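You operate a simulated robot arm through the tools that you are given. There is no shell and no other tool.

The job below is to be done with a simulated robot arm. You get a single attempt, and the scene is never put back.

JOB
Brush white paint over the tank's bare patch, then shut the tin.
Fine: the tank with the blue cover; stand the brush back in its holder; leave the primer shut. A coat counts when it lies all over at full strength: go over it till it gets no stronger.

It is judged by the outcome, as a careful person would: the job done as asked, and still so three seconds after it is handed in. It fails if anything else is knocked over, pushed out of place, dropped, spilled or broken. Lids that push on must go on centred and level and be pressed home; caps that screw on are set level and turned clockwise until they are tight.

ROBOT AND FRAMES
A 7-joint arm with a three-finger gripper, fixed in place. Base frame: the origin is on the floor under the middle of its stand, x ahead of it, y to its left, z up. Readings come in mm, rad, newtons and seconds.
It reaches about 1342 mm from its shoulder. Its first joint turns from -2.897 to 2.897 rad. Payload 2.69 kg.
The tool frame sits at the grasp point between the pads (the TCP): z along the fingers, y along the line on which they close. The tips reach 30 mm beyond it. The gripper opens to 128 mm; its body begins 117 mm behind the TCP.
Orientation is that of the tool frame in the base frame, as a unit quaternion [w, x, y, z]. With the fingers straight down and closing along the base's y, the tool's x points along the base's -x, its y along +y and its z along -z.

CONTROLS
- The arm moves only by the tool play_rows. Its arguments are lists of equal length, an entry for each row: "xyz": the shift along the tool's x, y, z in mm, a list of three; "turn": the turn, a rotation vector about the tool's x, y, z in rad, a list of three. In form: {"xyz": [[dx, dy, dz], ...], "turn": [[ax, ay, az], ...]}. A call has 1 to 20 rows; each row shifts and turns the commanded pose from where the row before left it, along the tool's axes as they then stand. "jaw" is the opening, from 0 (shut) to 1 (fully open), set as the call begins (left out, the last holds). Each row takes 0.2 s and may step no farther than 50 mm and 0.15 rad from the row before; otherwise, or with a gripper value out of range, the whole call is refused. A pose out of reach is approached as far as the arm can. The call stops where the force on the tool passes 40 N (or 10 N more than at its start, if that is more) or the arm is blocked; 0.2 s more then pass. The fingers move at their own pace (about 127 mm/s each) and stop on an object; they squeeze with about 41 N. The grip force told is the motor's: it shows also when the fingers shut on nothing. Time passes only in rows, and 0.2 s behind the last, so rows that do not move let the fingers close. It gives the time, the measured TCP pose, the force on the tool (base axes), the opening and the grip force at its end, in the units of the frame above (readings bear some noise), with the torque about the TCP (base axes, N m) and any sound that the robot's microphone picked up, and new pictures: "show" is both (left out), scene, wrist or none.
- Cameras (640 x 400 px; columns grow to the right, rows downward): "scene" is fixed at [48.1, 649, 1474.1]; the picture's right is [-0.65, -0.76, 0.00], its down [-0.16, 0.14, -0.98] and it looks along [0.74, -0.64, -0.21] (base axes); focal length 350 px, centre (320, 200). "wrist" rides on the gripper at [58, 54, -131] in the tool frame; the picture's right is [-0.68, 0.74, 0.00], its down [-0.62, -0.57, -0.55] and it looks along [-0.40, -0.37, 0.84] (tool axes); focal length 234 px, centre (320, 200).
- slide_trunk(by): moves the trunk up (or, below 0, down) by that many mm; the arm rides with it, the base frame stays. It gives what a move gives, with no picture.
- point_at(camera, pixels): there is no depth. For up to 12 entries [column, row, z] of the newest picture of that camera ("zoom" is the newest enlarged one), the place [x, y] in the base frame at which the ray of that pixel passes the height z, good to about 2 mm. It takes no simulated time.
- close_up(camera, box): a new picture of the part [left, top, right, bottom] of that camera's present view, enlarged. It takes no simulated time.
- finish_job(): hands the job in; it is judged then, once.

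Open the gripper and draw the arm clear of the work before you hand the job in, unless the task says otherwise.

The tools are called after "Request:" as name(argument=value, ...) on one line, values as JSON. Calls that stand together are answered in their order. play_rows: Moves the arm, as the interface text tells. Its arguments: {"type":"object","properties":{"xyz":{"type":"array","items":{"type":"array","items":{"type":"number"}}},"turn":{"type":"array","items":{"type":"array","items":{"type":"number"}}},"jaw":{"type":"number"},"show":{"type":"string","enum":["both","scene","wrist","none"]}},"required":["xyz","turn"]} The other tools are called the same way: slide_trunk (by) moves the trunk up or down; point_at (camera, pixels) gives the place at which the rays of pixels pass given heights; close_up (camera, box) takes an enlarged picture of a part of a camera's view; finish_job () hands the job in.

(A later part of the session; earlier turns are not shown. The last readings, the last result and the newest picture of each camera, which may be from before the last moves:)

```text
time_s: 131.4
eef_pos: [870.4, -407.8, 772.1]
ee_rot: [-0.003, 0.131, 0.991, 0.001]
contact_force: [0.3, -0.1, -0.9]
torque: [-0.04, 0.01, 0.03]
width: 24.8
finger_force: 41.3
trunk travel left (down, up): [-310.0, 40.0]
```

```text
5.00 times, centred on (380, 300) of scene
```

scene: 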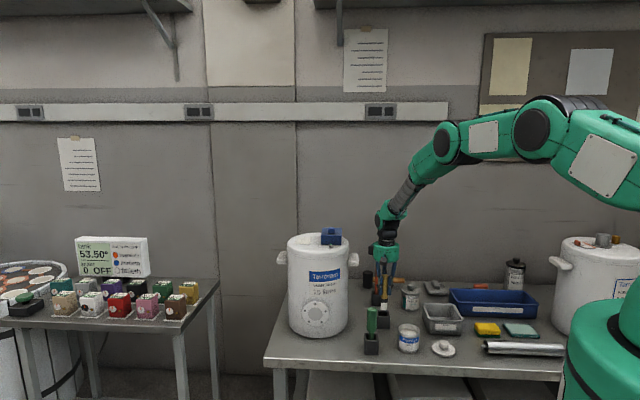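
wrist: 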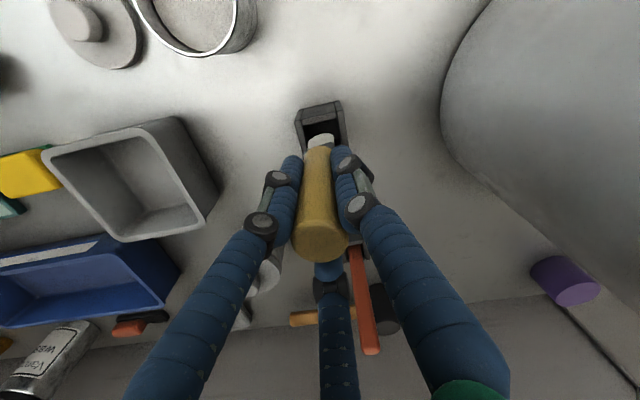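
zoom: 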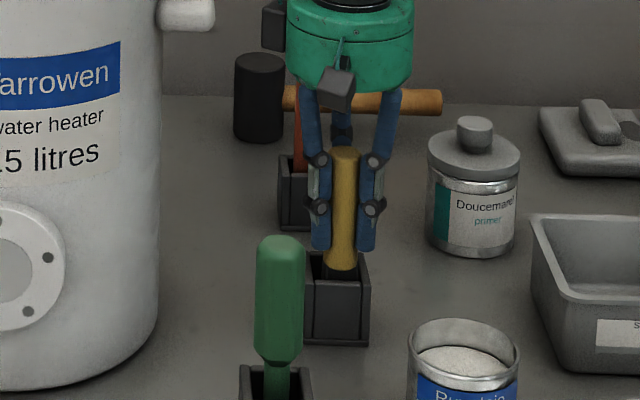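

Still free; a few more small steps to the holder floor.

Request:
play_rows(xyz=[[0, 0, 2.5], [0, 0, 0]], turn=[[0, 0, 0], [0, 0, 0]], show="none")

Request:
play_rows(xyz=[[0, 0, 2], [0, 0, 0]], turn=[[0, 0, 0], [0, 0, 0]], show="none")

Request:
play_rows(xyz=[[0, 0, 2], [0, 0, 0]], turn=[[0, 0, 0], [0, 0, 0]], show="none")

```text
time_s: 132.1
eef_pos: [870.8, -408.3, 770.7]
ee_rot: [-0.002, 0.131, 0.991, 0.0]
contact_force: [0.6, -0.3, -0.1]
torque: [0.02, 0.02, 0.03]
width: 25.1
finger_force: 41.0
trunk travel left (down, up): [-310.0, 40.0]
```

```text
time_s: 132.7
eef_pos: [870.9, -409.0, 768.0]
ee_rot: [-0.002, 0.131, 0.991, 0.0]
contact_force: [-0.5, 0.3, 0.3]
torque: [-0.02, -0.03, 0.02]
width: 24.8
finger_force: 41.3
trunk travel left (down, up): [-310.0, 40.0]
```

```text
time_s: 133.2
eef_pos: [870.2, -408.7, 765.1]
ee_rot: [-0.002, 0.13, 0.991, 0.0]
contact_force: [-0.2, 0.0, 0.6]
torque: [0.01, 0.02, 0.0]
width: 25.0
finger_force: 41.1
trunk travel left (down, up): [-310.0, 40.0]
```

No contact yet at TCP z≈765; I continue 1.5 mm at a time.

Request:
play_rows(xyz=[[0, 0, 1.5], [0, 0, 0]], turn=[[0, 0, 0], [0, 0, 0]], show="none")

Request:
play_rows(xyz=[[0, 0, 1.5], [0, 0, 0]], turn=[[0, 0, 0], [0, 0, 0]], show="none")

Request:
close_up(camera="scene", box=[355, 270, 405, 340])

Request:
close_up(camera="wrist", box=[260, 60, 380, 180])

```text
time_s: 133.8
eef_pos: [872.0, -410.0, 765.3]
ee_rot: [-0.003, 0.13, 0.992, 0.001]
contact_force: [-0.9, -0.5, 5.4]
torque: [-0.03, 0.12, -0.01]
width: 25.0
finger_force: 41.3
trunk travel left (down, up): [-310.0, 40.0]
```

```text
time_s: 134.4
eef_pos: [870.7, -408.9, 764.6]
ee_rot: [-0.002, 0.13, 0.991, -0.001]
contact_force: [-3.6, 0.0, 15.5]
torque: [0.01, 0.41, -0.02]
width: 25.0
finger_force: 40.4
trunk travel left (down, up): [-310.0, 40.0]
```

```text
5.71 times, centred on (380, 305) of scene
```

zoom: 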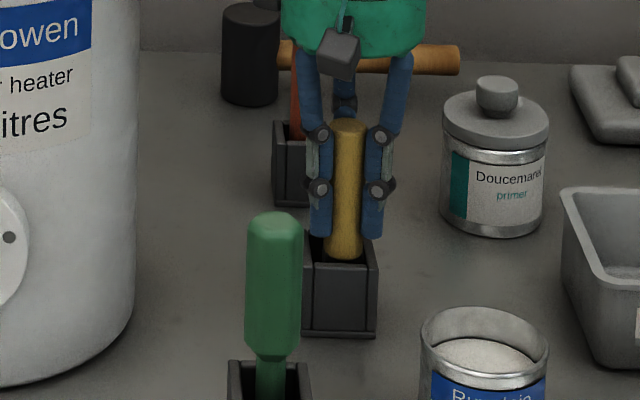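

```text
3.33 times, centred on (320, 120) of wrist
```

zoom: 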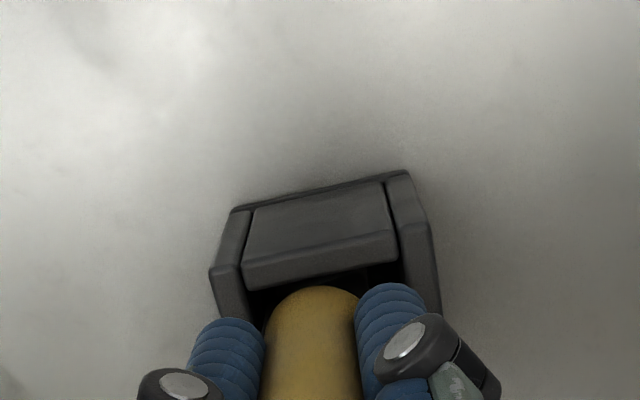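

The brush stands on the holder floor (15 N). I ease the push off and open the fingers.

Request:
play_rows(xyz=[[0, 0, -1.8], [0, 0, 0]], turn=[[0, 0, 0], [0, 0, 0]], show="none")

Request:
play_rows(xyz=[[0, 0, 0], [0, 0, 0], [0, 0, 0]], turn=[[0, 0, 0], [0, 0, 0], [0, 0, 0]], jaw=0.65)

Request:
close_up(camera="scene", box=[355, 270, 405, 340])

Request:
close_up(camera="wrist", box=[240, 90, 400, 260])

```text
time_s: 135.1
eef_pos: [871.1, -409.3, 765.0]
ee_rot: [-0.003, 0.13, 0.991, 0.0]
contact_force: [3.6, -3.8, 3.1]
torque: [-0.1, -0.2, 0.03]
width: 25.2
finger_force: 41.6
trunk travel left (down, up): [-310.0, 40.0]
```

```text
time_s: 135.8
eef_pos: [870.4, -408.8, 765.3]
ee_rot: [-0.002, 0.13, 0.991, 0.0]
contact_force: [0.6, -0.5, 0.7]
torque: [-0.04, -0.05, -0.02]
width: 83.1
finger_force: 0.0
trunk travel left (down, up): [-310.0, 40.0]
```

scene: 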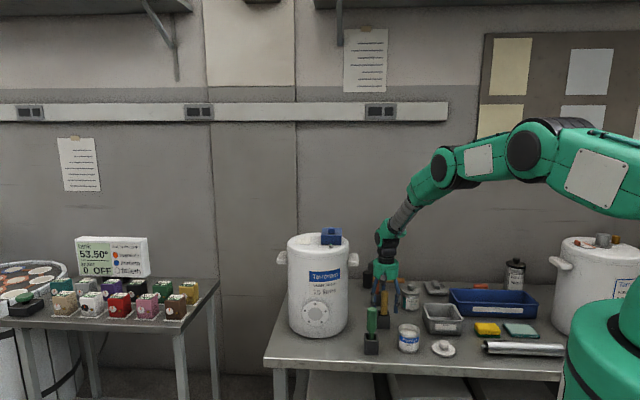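
wrist: 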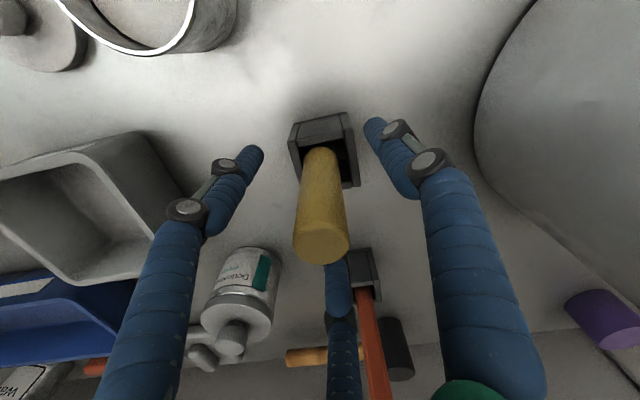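

```text
5.71 times, centred on (380, 305) of scene
```

zoom: 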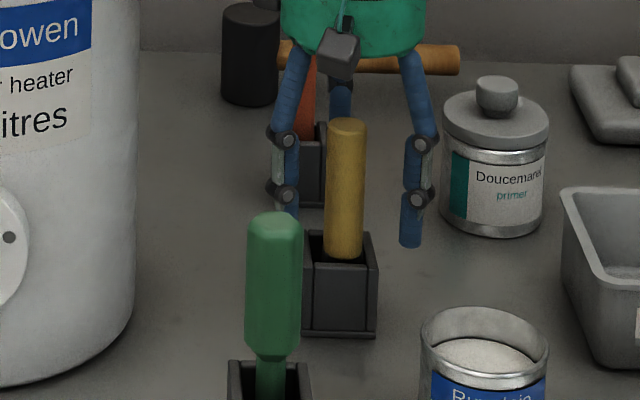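

```text
2.35 times, centred on (320, 175) of wrist
```

zoom: 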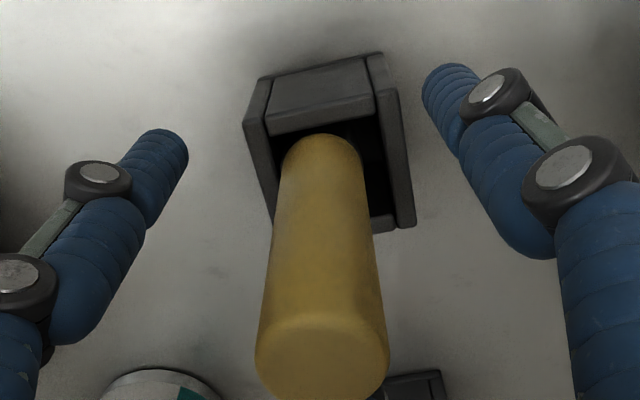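

The brush stands freely in its holder. I rise straight up, square the gripper's yaw, and move over the lid at about (621.5,-447.5).

Request:
play_rows(xyz=[[0, 0, -20], [0, 0, -45], [0, 0, -45], [0, 0, -45], [0, 0, 0], [0, 0, 0], [41.5, -6.5, 0], [41.5, -6.5, 0], [41.5, -6.5, 0], [41.5, -6.5, 0], [41.5, -6.5, 0], [41.5, -6.5, 0], [0, 0, 40], [0, 0, 0]], turn=[[0, 0, 0], [0, 0, 0], [0, 0, 0], [0, 0, 0], [0, 0, -0.13], [0, 0, -0.13], [0, 0, 0], [0, 0, 0], [0, 0, 0], [0, 0, 0], [0, 0, 0], [0, 0, 0], [0, 0, 0], [0, 0, 0]])

Request:
close_up(camera="wrist", box=[250, 60, 390, 180])

Request:
close_up(camera="scene", box=[340, 250, 480, 370])

```text
time_s: 138.8
eef_pos: [624.7, -446.7, 879.7]
ee_rot: [-0.003, 0.0, 1.0, 0.002]
contact_force: [0.8, -0.1, 0.0]
torque: [0.03, 0.08, -0.02]
width: 83.3
finger_force: 0.1
trunk travel left (down, up): [-310.0, 40.0]
```

scene: 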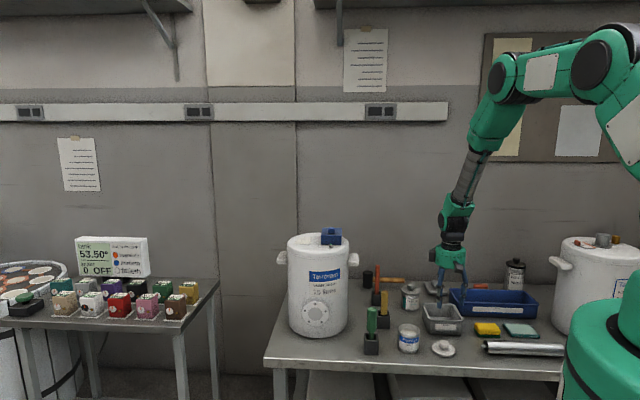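
wrist: 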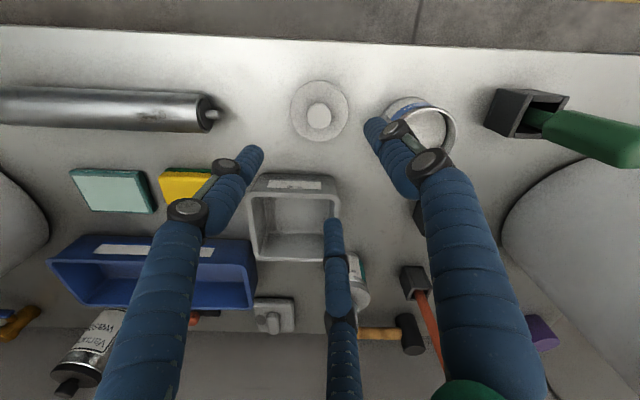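

```text
3.33 times, centred on (320, 120) of wrist
```

zoom: 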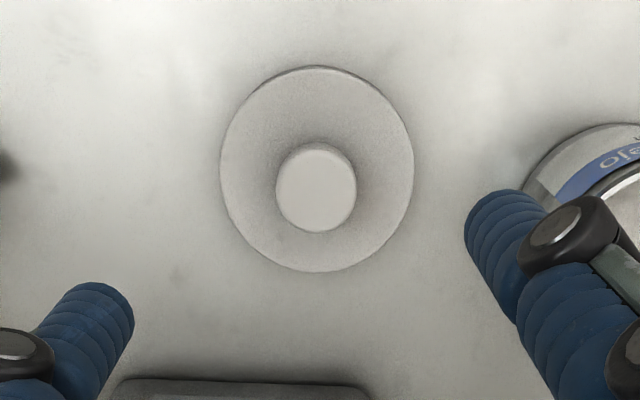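

```text
3.33 times, centred on (410, 310) of scene
```

zoom: 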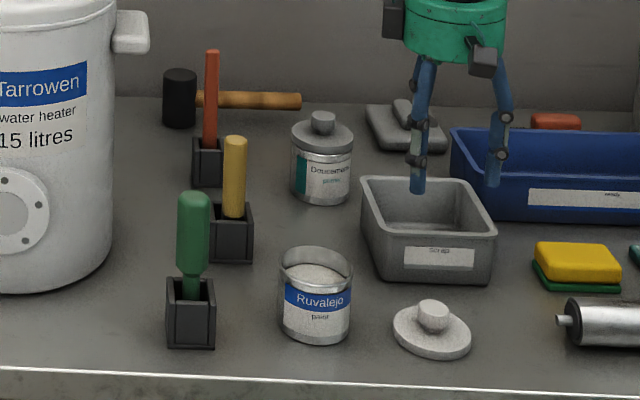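

I locate the lid centre precisely: knob top at wrist (318.8,117.6), rim centre at (319.1,110.4).

Request:
point_at(camera="wrist", pixels=[[318.8, 117.6, 697], [318.8, 117.6, 700], [319.1, 110.4, 674], [319.1, 110.4, 670]])

Request:
point_at(camera="scene", pixels=[[417.4, 302.3, 790], [416.8, 309.7, 771], [416.8, 309.7, 700], [416.9, 311, 700]])

```text
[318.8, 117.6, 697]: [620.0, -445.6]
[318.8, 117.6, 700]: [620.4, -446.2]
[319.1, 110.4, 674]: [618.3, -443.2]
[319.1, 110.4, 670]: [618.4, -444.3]
```

```text
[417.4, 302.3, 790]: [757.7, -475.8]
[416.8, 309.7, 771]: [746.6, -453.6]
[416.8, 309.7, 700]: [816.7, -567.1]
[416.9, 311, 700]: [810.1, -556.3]
```

The knob is at about (620,-446); I narrow the fingers slightly, shift 3 mm and descend over it.

Request:
play_rows(xyz=[[2.9, 1.2, 0], [0, 0, 40], [0, 0, 40], [0, 0, 40], [0, 0, 20], [0, 0, 0]], turn=[[0, 0, 0], [0, 0, 0], [0, 0, 0], [0, 0, 0], [0, 0, 0], [0, 0, 0]], jaw=0.46, show="wrist")

Request:
close_up(camera="wrist", box=[250, 80, 390, 220])

Request:
close_up(camera="scene", box=[400, 290, 490, 370])

```text
time_s: 140.2
eef_pos: [616.6, -443.4, 741.7]
ee_rot: [-0.002, 0.0, 1.0, 0.001]
contact_force: [-0.4, -0.4, 0.4]
torque: [-0.02, 0.03, -0.04]
width: 59.2
finger_force: 0.0
trunk travel left (down, up): [-310.0, 40.0]
```

wrist: 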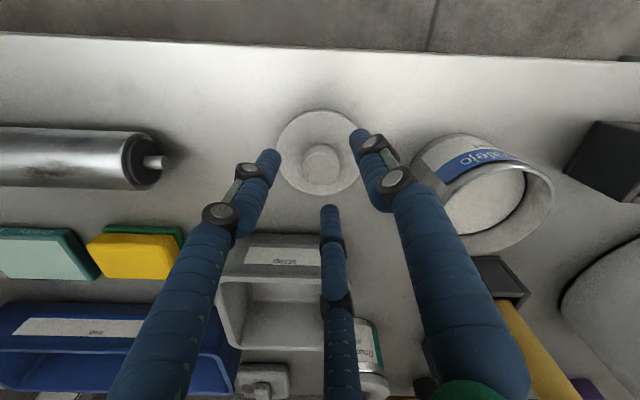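

```text
2.86 times, centred on (320, 150) of wrist
```

zoom: 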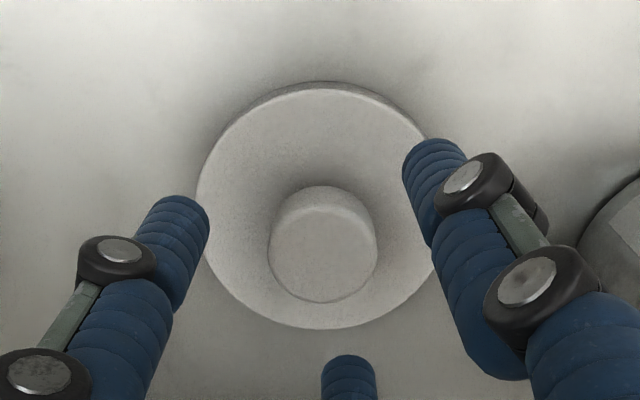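

```text
5.00 times, centred on (445, 330) of scene
```

zoom: 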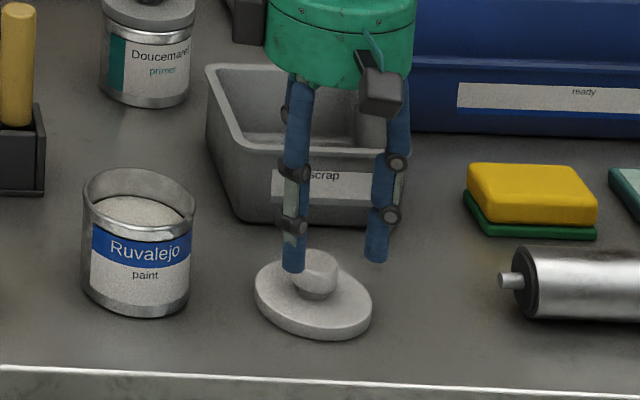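

I re-check the knob location in this closer view.

Request:
point_at(camera="wrist", pixels=[[320.7, 170.3, 695], [320.7, 170.3, 700], [320.7, 170.3, 705], [320, 157.3, 674], [320, 157.3, 678]])

Request:
play_rows(xyz=[[0, 0, 0]], turn=[[0, 0, 0]], show="none")

Request:
play_rows(xyz=[[0, 0, 0]], turn=[[0, 0, 0]], show="none")

```text
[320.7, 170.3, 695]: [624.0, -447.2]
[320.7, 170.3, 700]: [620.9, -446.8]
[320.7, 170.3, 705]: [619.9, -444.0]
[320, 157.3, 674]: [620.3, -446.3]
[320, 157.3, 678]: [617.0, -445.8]
```

```text
time_s: 140.7
eef_pos: [617.0, -443.6, 743.2]
ee_rot: [-0.002, 0.0, 1.0, 0.001]
contact_force: [-0.9, -0.5, 0.4]
torque: [0.01, 0.03, 0.01]
width: 59.0
finger_force: 0.2
trunk travel left (down, up): [-310.0, 40.0]
```

```text
time_s: 141.1
eef_pos: [615.3, -442.7, 741.5]
ee_rot: [-0.003, 0.001, 1.0, 0.001]
contact_force: [0.0, -0.5, 0.6]
torque: [0.03, -0.02, 0.0]
width: 59.0
finger_force: 0.1
trunk travel left (down, up): [-310.0, 40.0]
```

The TCP is about (616.5,-443.3) and the knob (621,-446.5), so I shift accordingly, trim the tiny tilt, and descend to the same grip height as before.

Request:
play_rows(xyz=[[-4.5, -3.2, 0], [0, 0, 15], [0, 0, 12], [0, 0, 4], [0, 0, 0]], turn=[[0.002, -0.005, 0], [0, 0, 0], [0, 0, 0], [0, 0, 0], [0, 0, 0]], show="wrist")

Request:
close_up(camera="wrist", box=[250, 80, 390, 220])

Request:
close_up(camera="scene", box=[410, 300, 480, 370])

```text
time_s: 142.2
eef_pos: [622.1, -448.2, 710.9]
ee_rot: [0.0, 0.0, 1.0, 0.0]
contact_force: [0.4, -0.7, -0.1]
torque: [0.0, -0.02, -0.02]
width: 59.0
finger_force: 0.0
trunk travel left (down, up): [-310.0, 40.0]
```

wrist: 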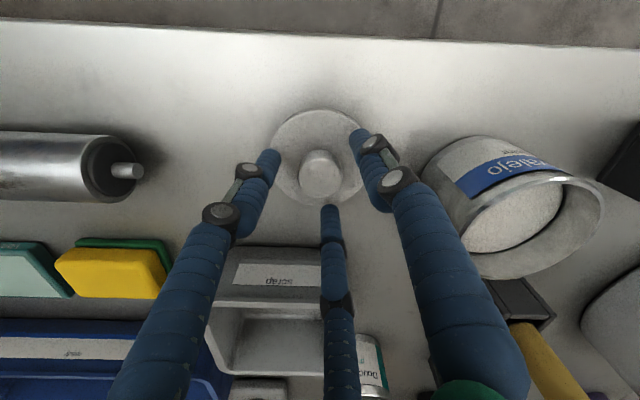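

```text
2.86 times, centred on (320, 150) of wrist
```

zoom: 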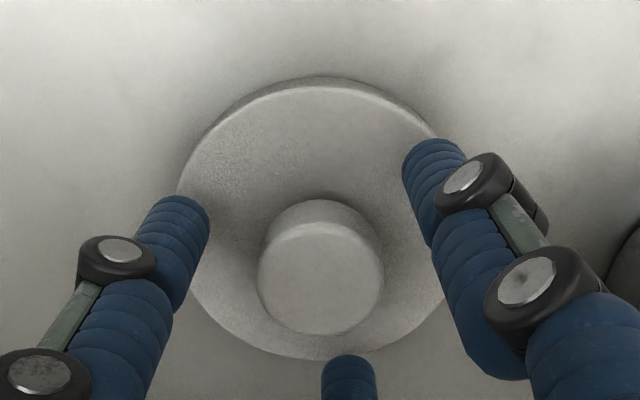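

```text
5.71 times, centred on (445, 335) of scene
```

zoom: 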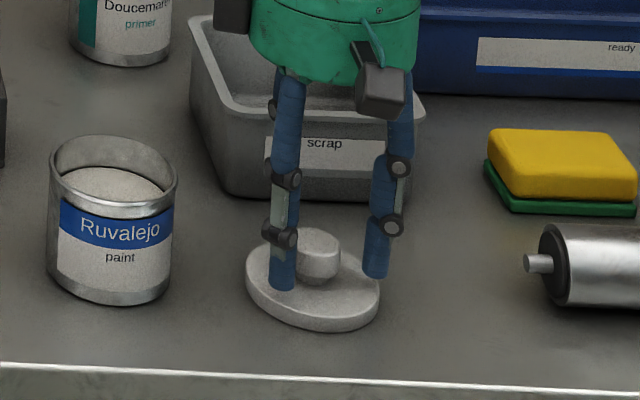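

The knob sits between the fingers as it did when released. I close on it while the lid lies flat, so it is held level.

Request:
play_rows(xyz=[[0, 0, 0], [0, 0, 0], [0, 0, 0], [0, 0, 0]], turn=[[0, 0, 0], [0, 0, 0], [0, 0, 0], [0, 0, 0]], jaw=0, show="none")

Request:
play_rows(xyz=[[0, 0, -10], [0, 0, -20], [0, 0, 0]], turn=[[0, 0, 0], [0, 0, 0], [0, 0, 0]], show="wrist")

Request:
close_up(camera="scene", box=[410, 300, 480, 370])

Request:
close_up(camera="wrist", box=[250, 80, 390, 220])

```text
time_s: 143.2
eef_pos: [622.3, -447.4, 711.6]
ee_rot: [0.0, 0.001, 1.0, 0.0]
contact_force: [0.6, -0.7, 1.0]
torque: [0.03, 0.03, 0.0]
width: 27.8
finger_force: 40.9
trunk travel left (down, up): [-310.0, 40.0]
```

```text
time_s: 144.1
eef_pos: [622.4, -447.5, 740.4]
ee_rot: [0.0, 0.001, 1.0, -0.001]
contact_force: [0.2, -0.3, -0.4]
torque: [-0.01, 0.0, 0.01]
width: 27.9
finger_force: 40.7
trunk travel left (down, up): [-310.0, 40.0]
```

wrist: 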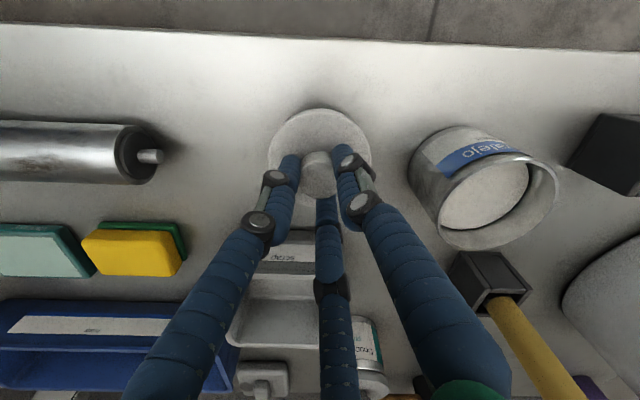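

```text
5.71 times, centred on (445, 335) of scene
```

zoom: 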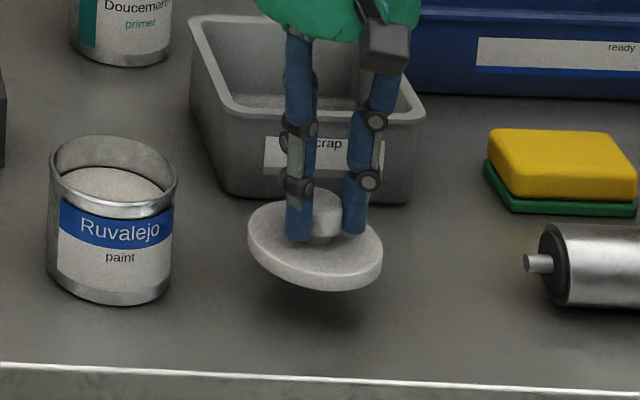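

```text
2.86 times, centred on (320, 150) of wrist
```

zoom: 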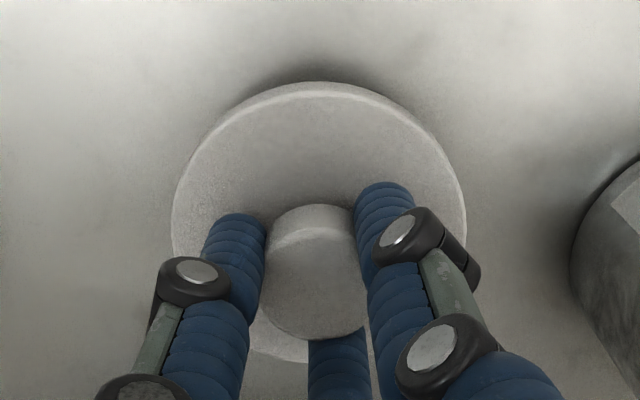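

The lid is held level (same ellipse as when flat). Now I measure the open tin's rim in this view, near wrist (485,190).

Request:
close_up(camera="wrist", box=[395, 110, 575, 270])

Request:
close_up(camera="scene", box=[390, 310, 430, 360])

```text
2.50 times, centred on (485, 190) of wrist
```

zoom: 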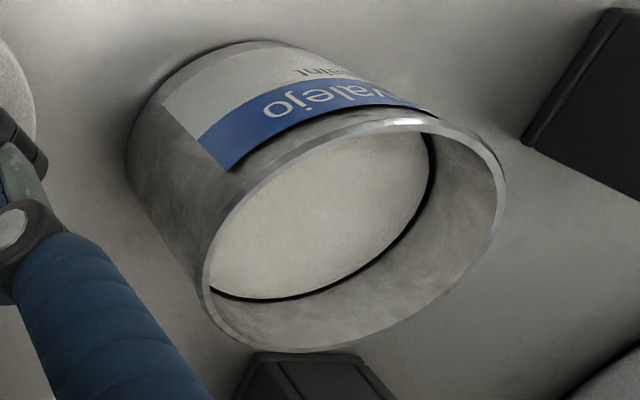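

```text
8.00 times, centred on (410, 335) of scene
```

zoom: 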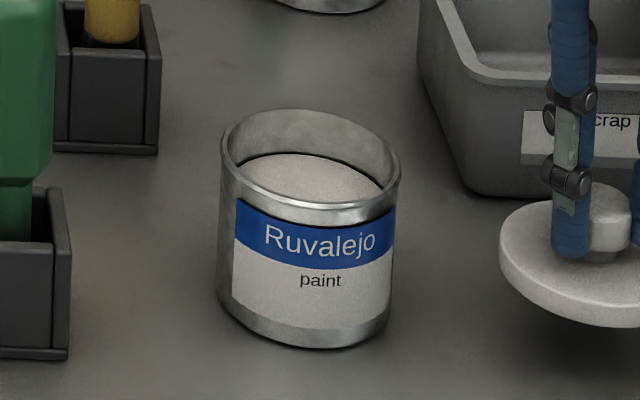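

I sample points around the rim in the wrist view to fit its centre.

Request:
point_at(camera="wrist", pixels=[[439, 218, 737], [453, 190, 737], [477, 170, 737], [517, 156.8, 737], [545, 162, 737], [559, 182, 737], [553, 206, 737], [529, 230, 737], [501, 246, 737], [473, 250, 737], [447, 240, 737]])

Request:
point_at(camera="scene", pixels=[[397.7, 327.5, 737], [420.2, 332, 737], [409, 323.7, 737], [409, 336.5, 737]])

```text
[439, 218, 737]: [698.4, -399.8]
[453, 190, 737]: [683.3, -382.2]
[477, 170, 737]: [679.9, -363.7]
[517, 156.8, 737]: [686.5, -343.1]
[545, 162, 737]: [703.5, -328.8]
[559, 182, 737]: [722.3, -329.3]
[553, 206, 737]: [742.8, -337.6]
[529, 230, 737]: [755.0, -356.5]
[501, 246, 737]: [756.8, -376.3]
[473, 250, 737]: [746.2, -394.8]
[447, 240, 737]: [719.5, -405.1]
```

```text
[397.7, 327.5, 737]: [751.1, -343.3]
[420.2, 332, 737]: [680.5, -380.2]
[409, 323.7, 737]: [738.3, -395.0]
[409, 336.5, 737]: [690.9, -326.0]
```

Both cameras and the earlier closed-lid grip agree on a tin centre near (719.5–720,-365.7). I carry the lid above the tin and stop a little above the rim.

Request:
play_rows(xyz=[[0, 0, -40], [0, 0, -40], [-32.6, 27.2, 0], [-32.6, 27.2, 0], [-32.6, 27.3, 0], [0, 0, 15], [0, 0, 0]], turn=[[0, 0, 0], [0, 0, 0], [0, 0, 0], [0, 0, 0], [0, 0, 0], [0, 0, 0], [0, 0, 0]])

Request:
play_rows(xyz=[[0, 0, 0]], turn=[[0, 0, 0]], show="none")

Request:
close_up(camera="scene", box=[385, 290, 435, 360])

Request:
close_up(camera="wrist", box=[250, 80, 390, 220])

```text
time_s: 145.7
eef_pos: [720.4, -368.3, 805.8]
ee_rot: [0.0, 0.001, 1.0, 0.0]
contact_force: [-0.6, 0.1, -0.9]
torque: [0.02, 0.05, 0.02]
width: 27.8
finger_force: 41.3
trunk travel left (down, up): [-310.0, 40.0]
```

scene: 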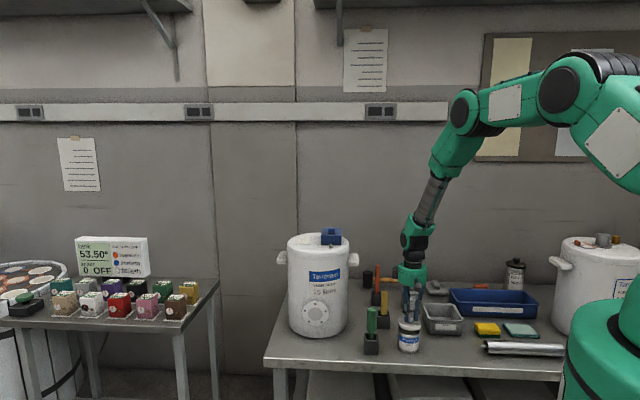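
wrist: 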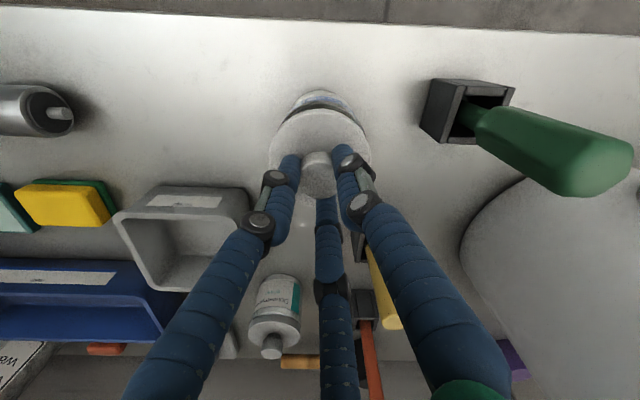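

```text
time_s: 146.1
eef_pos: [720.8, -368.1, 806.1]
ee_rot: [0.0, 0.001, 1.0, 0.0]
contact_force: [-0.2, -0.2, -0.4]
torque: [0.0, 0.02, 0.0]
width: 27.5
finger_force: 41.3
trunk travel left (down, up): [-310.0, 40.0]
```

```text
5.71 times, centred on (410, 325) of scene
```

zoom: 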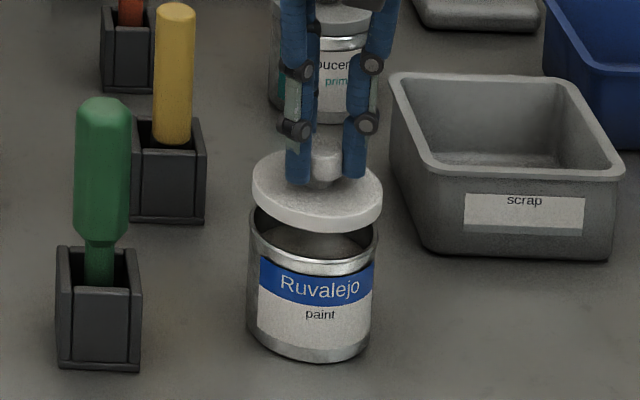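

```text
2.86 times, centred on (320, 150) of wrist
```

zoom: 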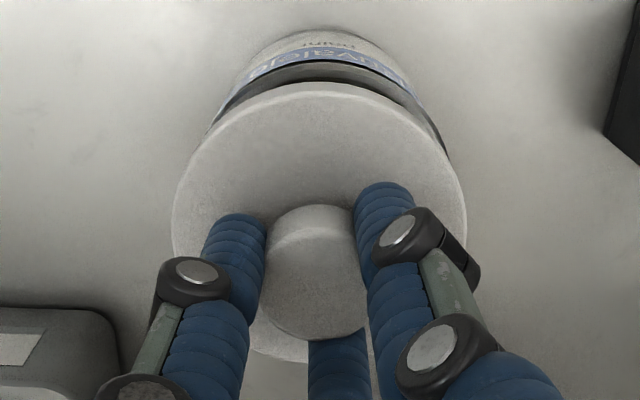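

The TCP is about 2 mm off in y from the closed-lid position; I shift +2.2 mm in y and examine the alignment closely.

Request:
play_rows(xyz=[[0.3, 2.2, 0], [0, 0, 8], [0, 0, 0]], turn=[[0, 0, 0], [0, 0, 0], [0, 0, 0]], show="none")

Request:
close_up(camera="scene", box=[390, 305, 430, 355])

Request:
close_up(camera="wrist", box=[260, 80, 380, 160])

```text
time_s: 146.8
eef_pos: [719.9, -366.4, 795.6]
ee_rot: [-0.001, 0.002, 1.0, 0.0]
contact_force: [0.3, -0.1, -0.4]
torque: [0.0, 0.0, -0.01]
width: 27.5
finger_force: 41.6
trunk travel left (down, up): [-310.0, 40.0]
```

```text
8.00 times, centred on (410, 330) of scene
```

zoom: 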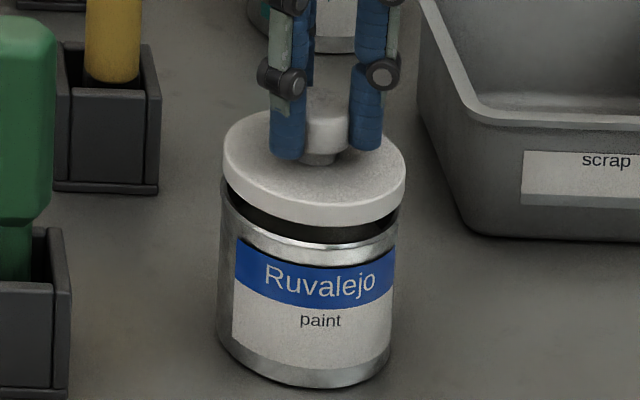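

```text
5.00 times, centred on (320, 120) of wrist
```

zoom: 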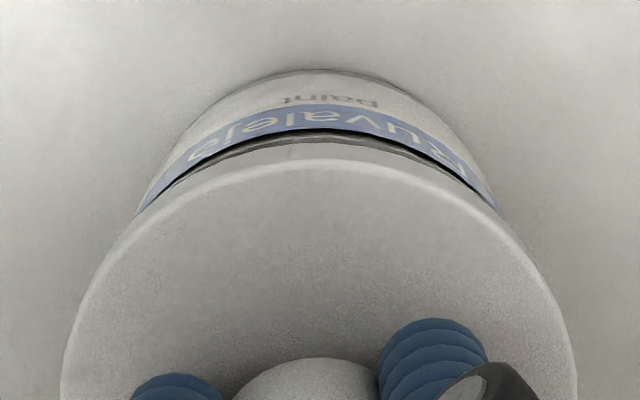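

The lid lines up with the tin in both views (edges symmetric). I lower in 2–3 mm steps until it meets the rim.

Request:
play_rows(xyz=[[0, 0, 3], [0, 0, 0]], turn=[[0, 0, 0], [0, 0, 0]], show="none")

Request:
play_rows(xyz=[[0, 0, 2.5], [0, 0, 0]], turn=[[0, 0, 0], [0, 0, 0]], show="none")

Request:
play_rows(xyz=[[0, 0, 2], [0, 0, 0]], turn=[[0, 0, 0], [0, 0, 0]], show="none")

Request:
close_up(camera="scene", box=[390, 305, 430, 355])

```text
time_s: 147.4
eef_pos: [720.8, -366.4, 792.6]
ee_rot: [0.0, 0.001, 1.0, 0.0]
contact_force: [0.2, 0.0, 0.1]
torque: [0.0, 0.02, -0.01]
width: 27.7
finger_force: 40.7
trunk travel left (down, up): [-310.0, 40.0]
```

```text
time_s: 148.1
eef_pos: [720.9, -366.4, 791.3]
ee_rot: [0.0, 0.001, 1.0, 0.0]
contact_force: [0.0, 0.2, 0.4]
torque: [-0.02, -0.01, -0.01]
width: 27.6
finger_force: 40.7
trunk travel left (down, up): [-310.0, 40.0]
```

```text
time_s: 148.7
eef_pos: [720.2, -365.6, 787.9]
ee_rot: [0.0, 0.0, 1.0, 0.0]
contact_force: [-1.1, 1.0, -0.4]
torque: [-0.01, 0.0, -0.02]
width: 27.7
finger_force: 40.8
trunk travel left (down, up): [-310.0, 40.0]
```

```text
8.00 times, centred on (410, 330) of scene
```

zoom: 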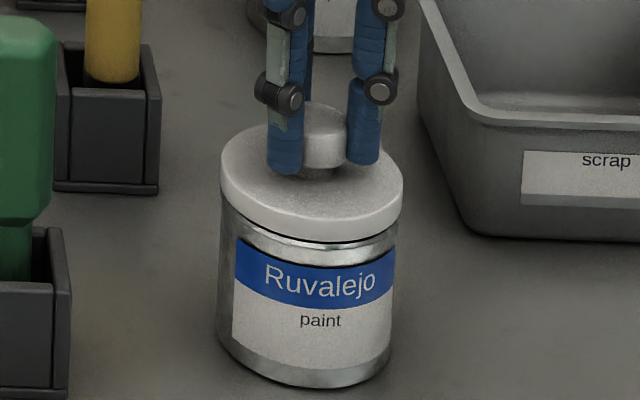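

The lid is almost seated with no force yet. I continue in 1.5 mm steps.

Request:
play_rows(xyz=[[0, 0, 1.5], [0, 0, 0]], turn=[[0, 0, 0], [0, 0, 0]], show="none")

Request:
play_rows(xyz=[[0, 0, 1.5], [0, 0, 0]], turn=[[0, 0, 0], [0, 0, 0]], show="none")

Request:
close_up(camera="scene", box=[390, 305, 430, 355])

```text
time_s: 149.2
eef_pos: [721.2, -365.3, 787.1]
ee_rot: [0.001, 0.001, 1.0, 0.0]
contact_force: [-0.3, 1.4, 0.2]
torque: [-0.04, -0.02, 0.01]
width: 27.9
finger_force: 41.0
trunk travel left (down, up): [-310.0, 40.0]
```

```text
time_s: 149.8
eef_pos: [720.8, -365.1, 785.8]
ee_rot: [-0.001, 0.0, 1.0, 0.0]
contact_force: [-0.1, 0.2, 0.9]
torque: [0.05, -0.06, -0.01]
width: 27.4
finger_force: 40.9
trunk travel left (down, up): [-310.0, 40.0]
```

```text
8.00 times, centred on (410, 330) of scene
```

zoom: 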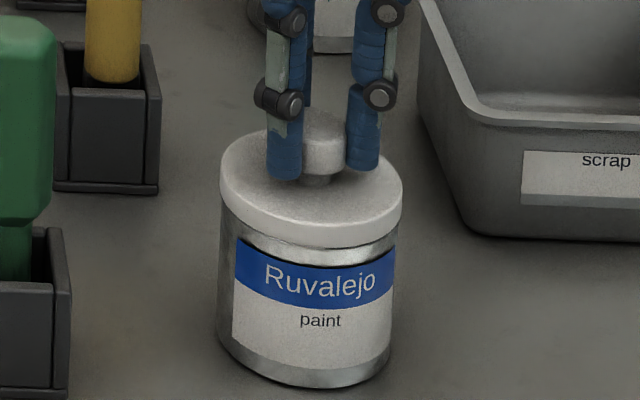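

Light contact is starting. I press on in small steps, watching force and listening for the snap.

Request:
play_rows(xyz=[[0, 0, 1.5], [0, 0, 0]], turn=[[0, 0, 0], [0, 0, 0]], show="none")

Request:
play_rows(xyz=[[0, 0, 1.5], [0, 0, 0]], turn=[[0, 0, 0], [0, 0, 0]], show="none")

Request:
close_up(camera="scene", box=[390, 305, 430, 355])

```text
time_s: 150.4
eef_pos: [719.3, -363.7, 784.9]
ee_rot: [0.001, 0.001, 1.0, 0.0]
contact_force: [-4.2, 0.1, 14.8]
torque: [-0.01, 0.13, -0.03]
width: 27.6
finger_force: 40.9
trunk travel left (down, up): [-310.0, 40.0]
```

```text
time_s: 151.1
eef_pos: [721.2, -364.4, 785.2]
ee_rot: [0.002, 0.001, 1.0, -0.001]
contact_force: [-9.3, -0.3, 28.2]
torque: [-0.04, 0.13, -0.02]
width: 27.5
finger_force: 40.9
trunk travel left (down, up): [-310.0, 40.0]
```

```text
8.00 times, centred on (410, 330) of scene
```

zoom: 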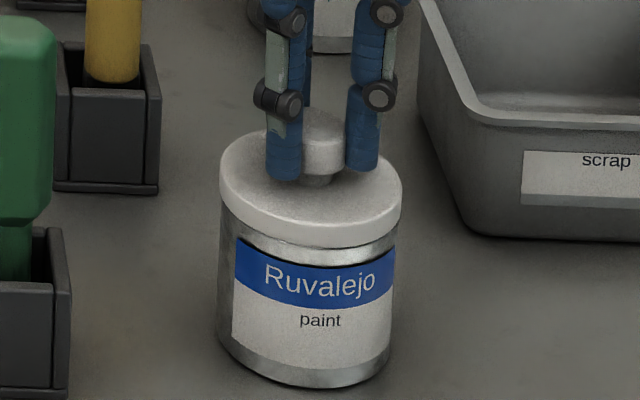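

Force is rising (28 N) with no snap yet; I press further in small steps.

Request:
play_rows(xyz=[[0, 0, 1.2], [0, 0, 0]], turn=[[0, 0, 0], [0, 0, 0]], show="none")

Request:
close_up(camera="scene", box=[390, 305, 430, 355])

Request:
close_up(camera="wrist", box=[250, 80, 390, 220])

```text
time_s: 151.8
eef_pos: [723.5, -365.9, 783.6]
ee_rot: [0.003, -0.001, 1.0, -0.001]
contact_force: [2.3, -2.0, 6.2]
torque: [0.15, -0.2, -0.11]
width: 27.9
finger_force: 41.6
trunk travel left (down, up): [-310.0, 40.0]
stopped in row 2: the force on the tool passed its limit at 40 N (the readings are from after the stop); the commanded pose is now the measured one
```

```text
8.00 times, centred on (410, 330) of scene
```

zoom: 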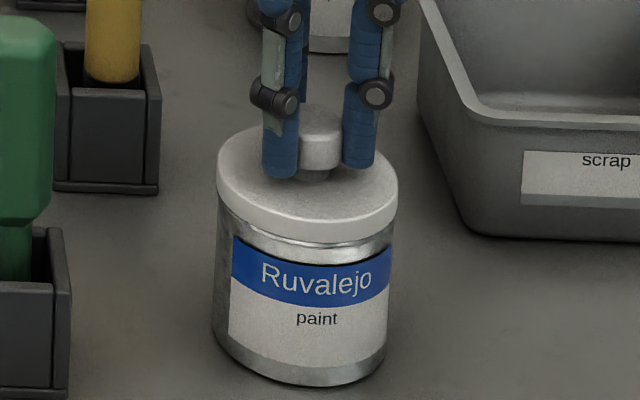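

```text
2.86 times, centred on (320, 150) of wrist
```

zoom: 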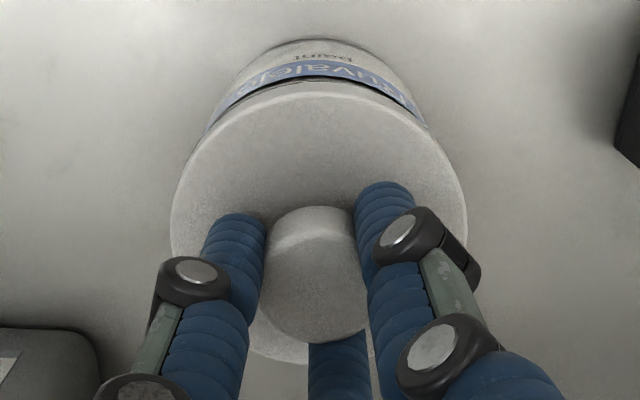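

The tin crept slightly under the press and the stop tripped at 40 N without a snap sound. I compare with the shut primer tin and zoom closely on the paint tin's lid seam.

Request:
close_up(camera="scene", box=[395, 320, 425, 345])

Request:
close_up(camera="scene", box=[395, 275, 430, 315])

Request:
close_up(camera="wrist", box=[280, 85, 360, 145])

```text
16.00 times, centred on (410, 332) of scene
```

zoom: 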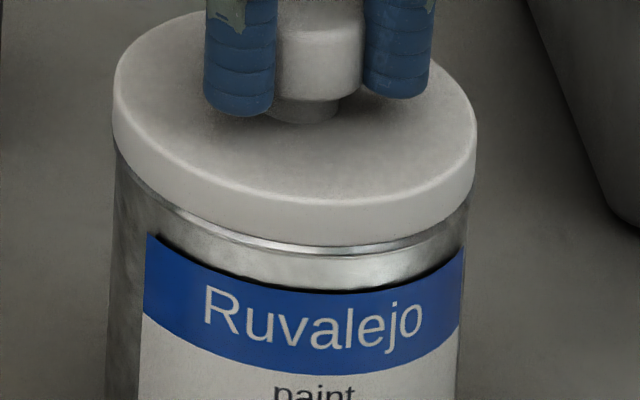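

```text
10.00 times, centred on (412, 295) of scene
```

zoom: 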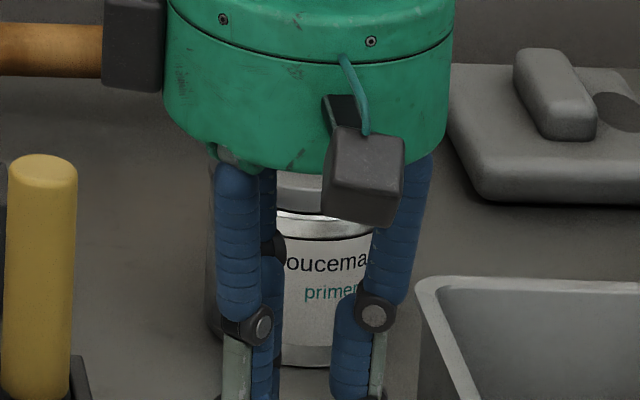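

```text
6.67 times, centred on (320, 115) of wrist
```

zoom: 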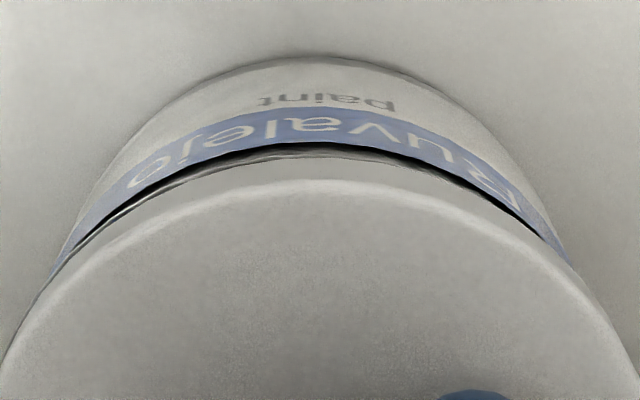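

I take exactly the same close-up box as at the start ([395,310,425,358]) to compare the lid height relative to the label.

Request:
close_up(camera="scene", box=[395, 310, 425, 358])

```text
8.33 times, centred on (410, 334) of scene
```

zoom: 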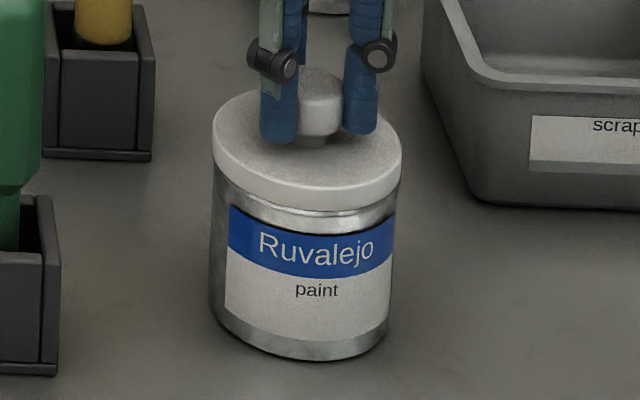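

I need an unobstructed comparison with the shut primer tin, so I release the knob gently and lift away to inspect the seating.

Request:
play_rows(xyz=[[0, 0, -0.8], [0, 0, 0]], turn=[[0, 0, 0], [0, 0, 0]], show="none")

Request:
play_rows(xyz=[[0, 0, 0], [0, 0, 0], [0, 0, 0]], turn=[[0, 0, 0], [0, 0, 0], [0, 0, 0]], jaw=0.5, show="none")

Request:
play_rows(xyz=[[0, 0, -30], [0, 0, -45], [0, 0, -45], [0, 0, 0]], turn=[[0, 0, 0], [0, 0, 0], [0, 0, 0], [0, 0, 0]])

Request:
close_up(camera="scene", box=[395, 310, 425, 358])

Request:
close_up(camera="wrist", box=[264, 75, 364, 175])

```text
time_s: 152.4
eef_pos: [721.8, -364.7, 785.1]
ee_rot: [0.001, 0.0, 1.0, 0.0]
contact_force: [1.2, -1.3, 3.1]
torque: [0.06, -0.16, -0.01]
width: 27.7
finger_force: 41.1
trunk travel left (down, up): [-310.0, 40.0]
```

```text
time_s: 153.2
eef_pos: [721.1, -365.1, 784.9]
ee_rot: [0.001, 0.001, 1.0, -0.001]
contact_force: [0.0, 0.8, -0.7]
torque: [0.0, 0.0, 0.0]
width: 64.0
finger_force: 0.1
trunk travel left (down, up): [-310.0, 40.0]
heard: snap
```

```text
time_s: 154.2
eef_pos: [722.5, -365.4, 904.3]
ee_rot: [0.001, 0.001, 1.0, -0.001]
contact_force: [0.1, -0.1, 0.3]
torque: [-0.04, 0.01, -0.02]
width: 64.0
finger_force: 0.0
trunk travel left (down, up): [-310.0, 40.0]
```

scene: 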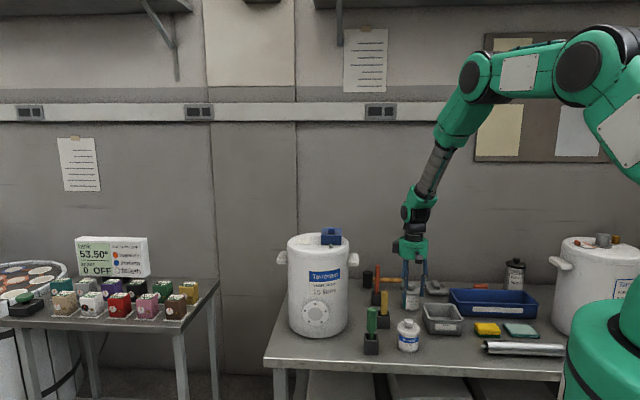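
wrist: 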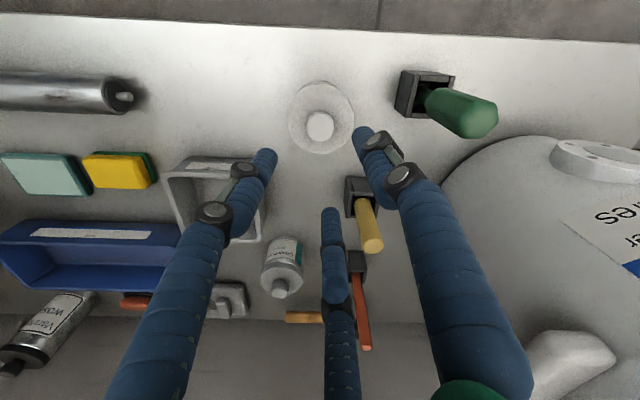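

```text
8.33 times, centred on (410, 334) of scene
```

zoom: 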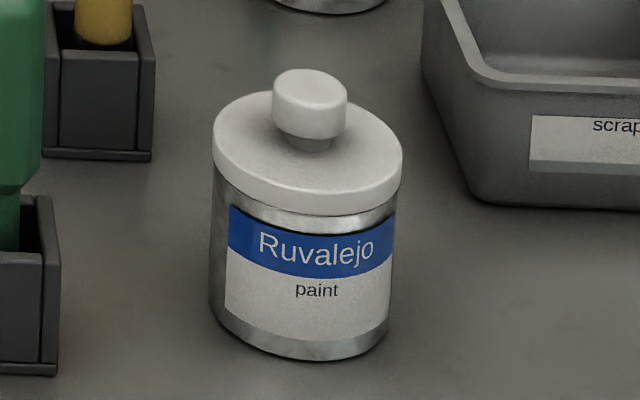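

```text
4.00 times, centred on (314, 125) of wrist
```

zoom: 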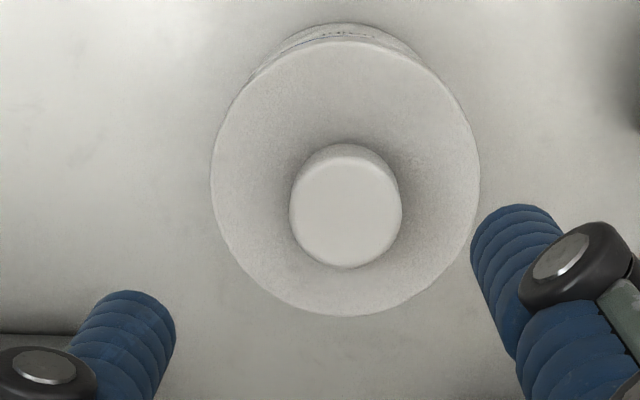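

A "snap" was heard and the lid now sits lower on the tin. I move the gripper up and away to compare both tins unobstructed.

Request:
play_rows(xyz=[[0, 0, -45], [0, 0, -45], [20, 40, -20], [20, 40, -20], [20, 40, -20], [20, 40, -20], [0, 0, 0]], turn=[[0, 0, 0], [0, 0, 0], [0, 0, 0], [0, 0, 0], [0, 0, 0], [0, 0, 0], [0, 0, 0]])

Request:
close_up(camera="scene", box=[395, 310, 425, 358])

Request:
close_up(camera="scene", box=[397, 275, 427, 323])

Request:
close_up(camera="wrist", box=[250, 150, 400, 320])

```text
time_s: 155.8
eef_pos: [638.8, -204.2, 1075.9]
ee_rot: [0.001, 0.001, 1.0, -0.001]
contact_force: [-0.2, 1.2, 0.4]
torque: [-0.06, -0.03, -0.02]
width: 64.0
finger_force: 0.1
trunk travel left (down, up): [-310.0, 40.0]
```

scene: 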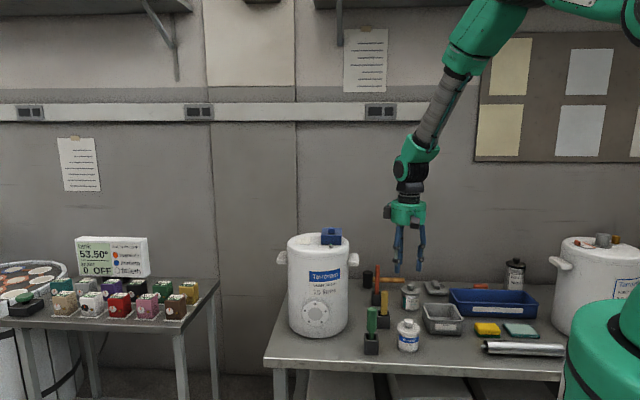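
wrist: 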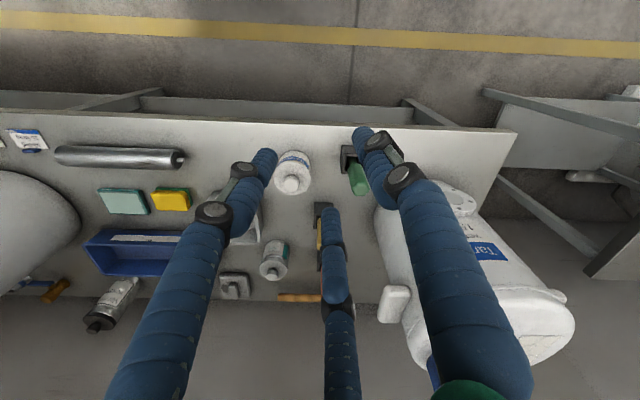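

```text
8.33 times, centred on (410, 334) of scene
```

zoom: 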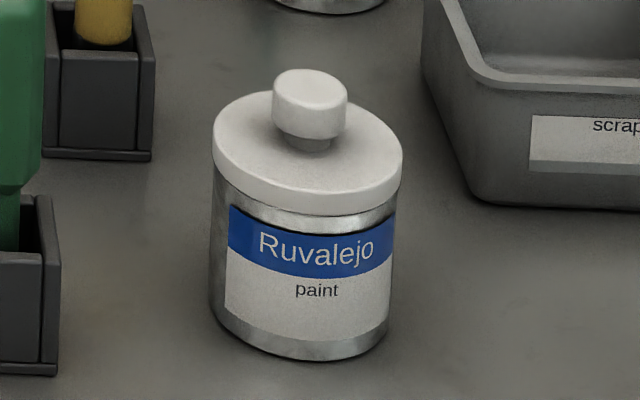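

```text
8.33 times, centred on (412, 299) of scene
```

zoom: 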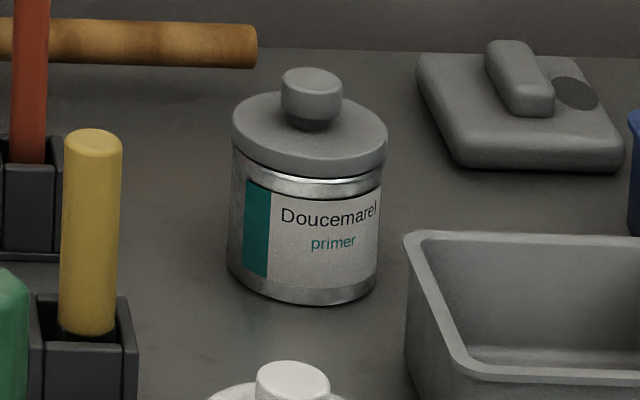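

```text
2.35 times, centred on (325, 235) of wrist
```

zoom: 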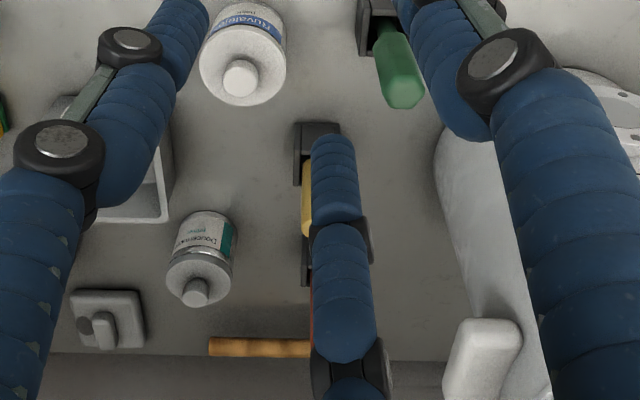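

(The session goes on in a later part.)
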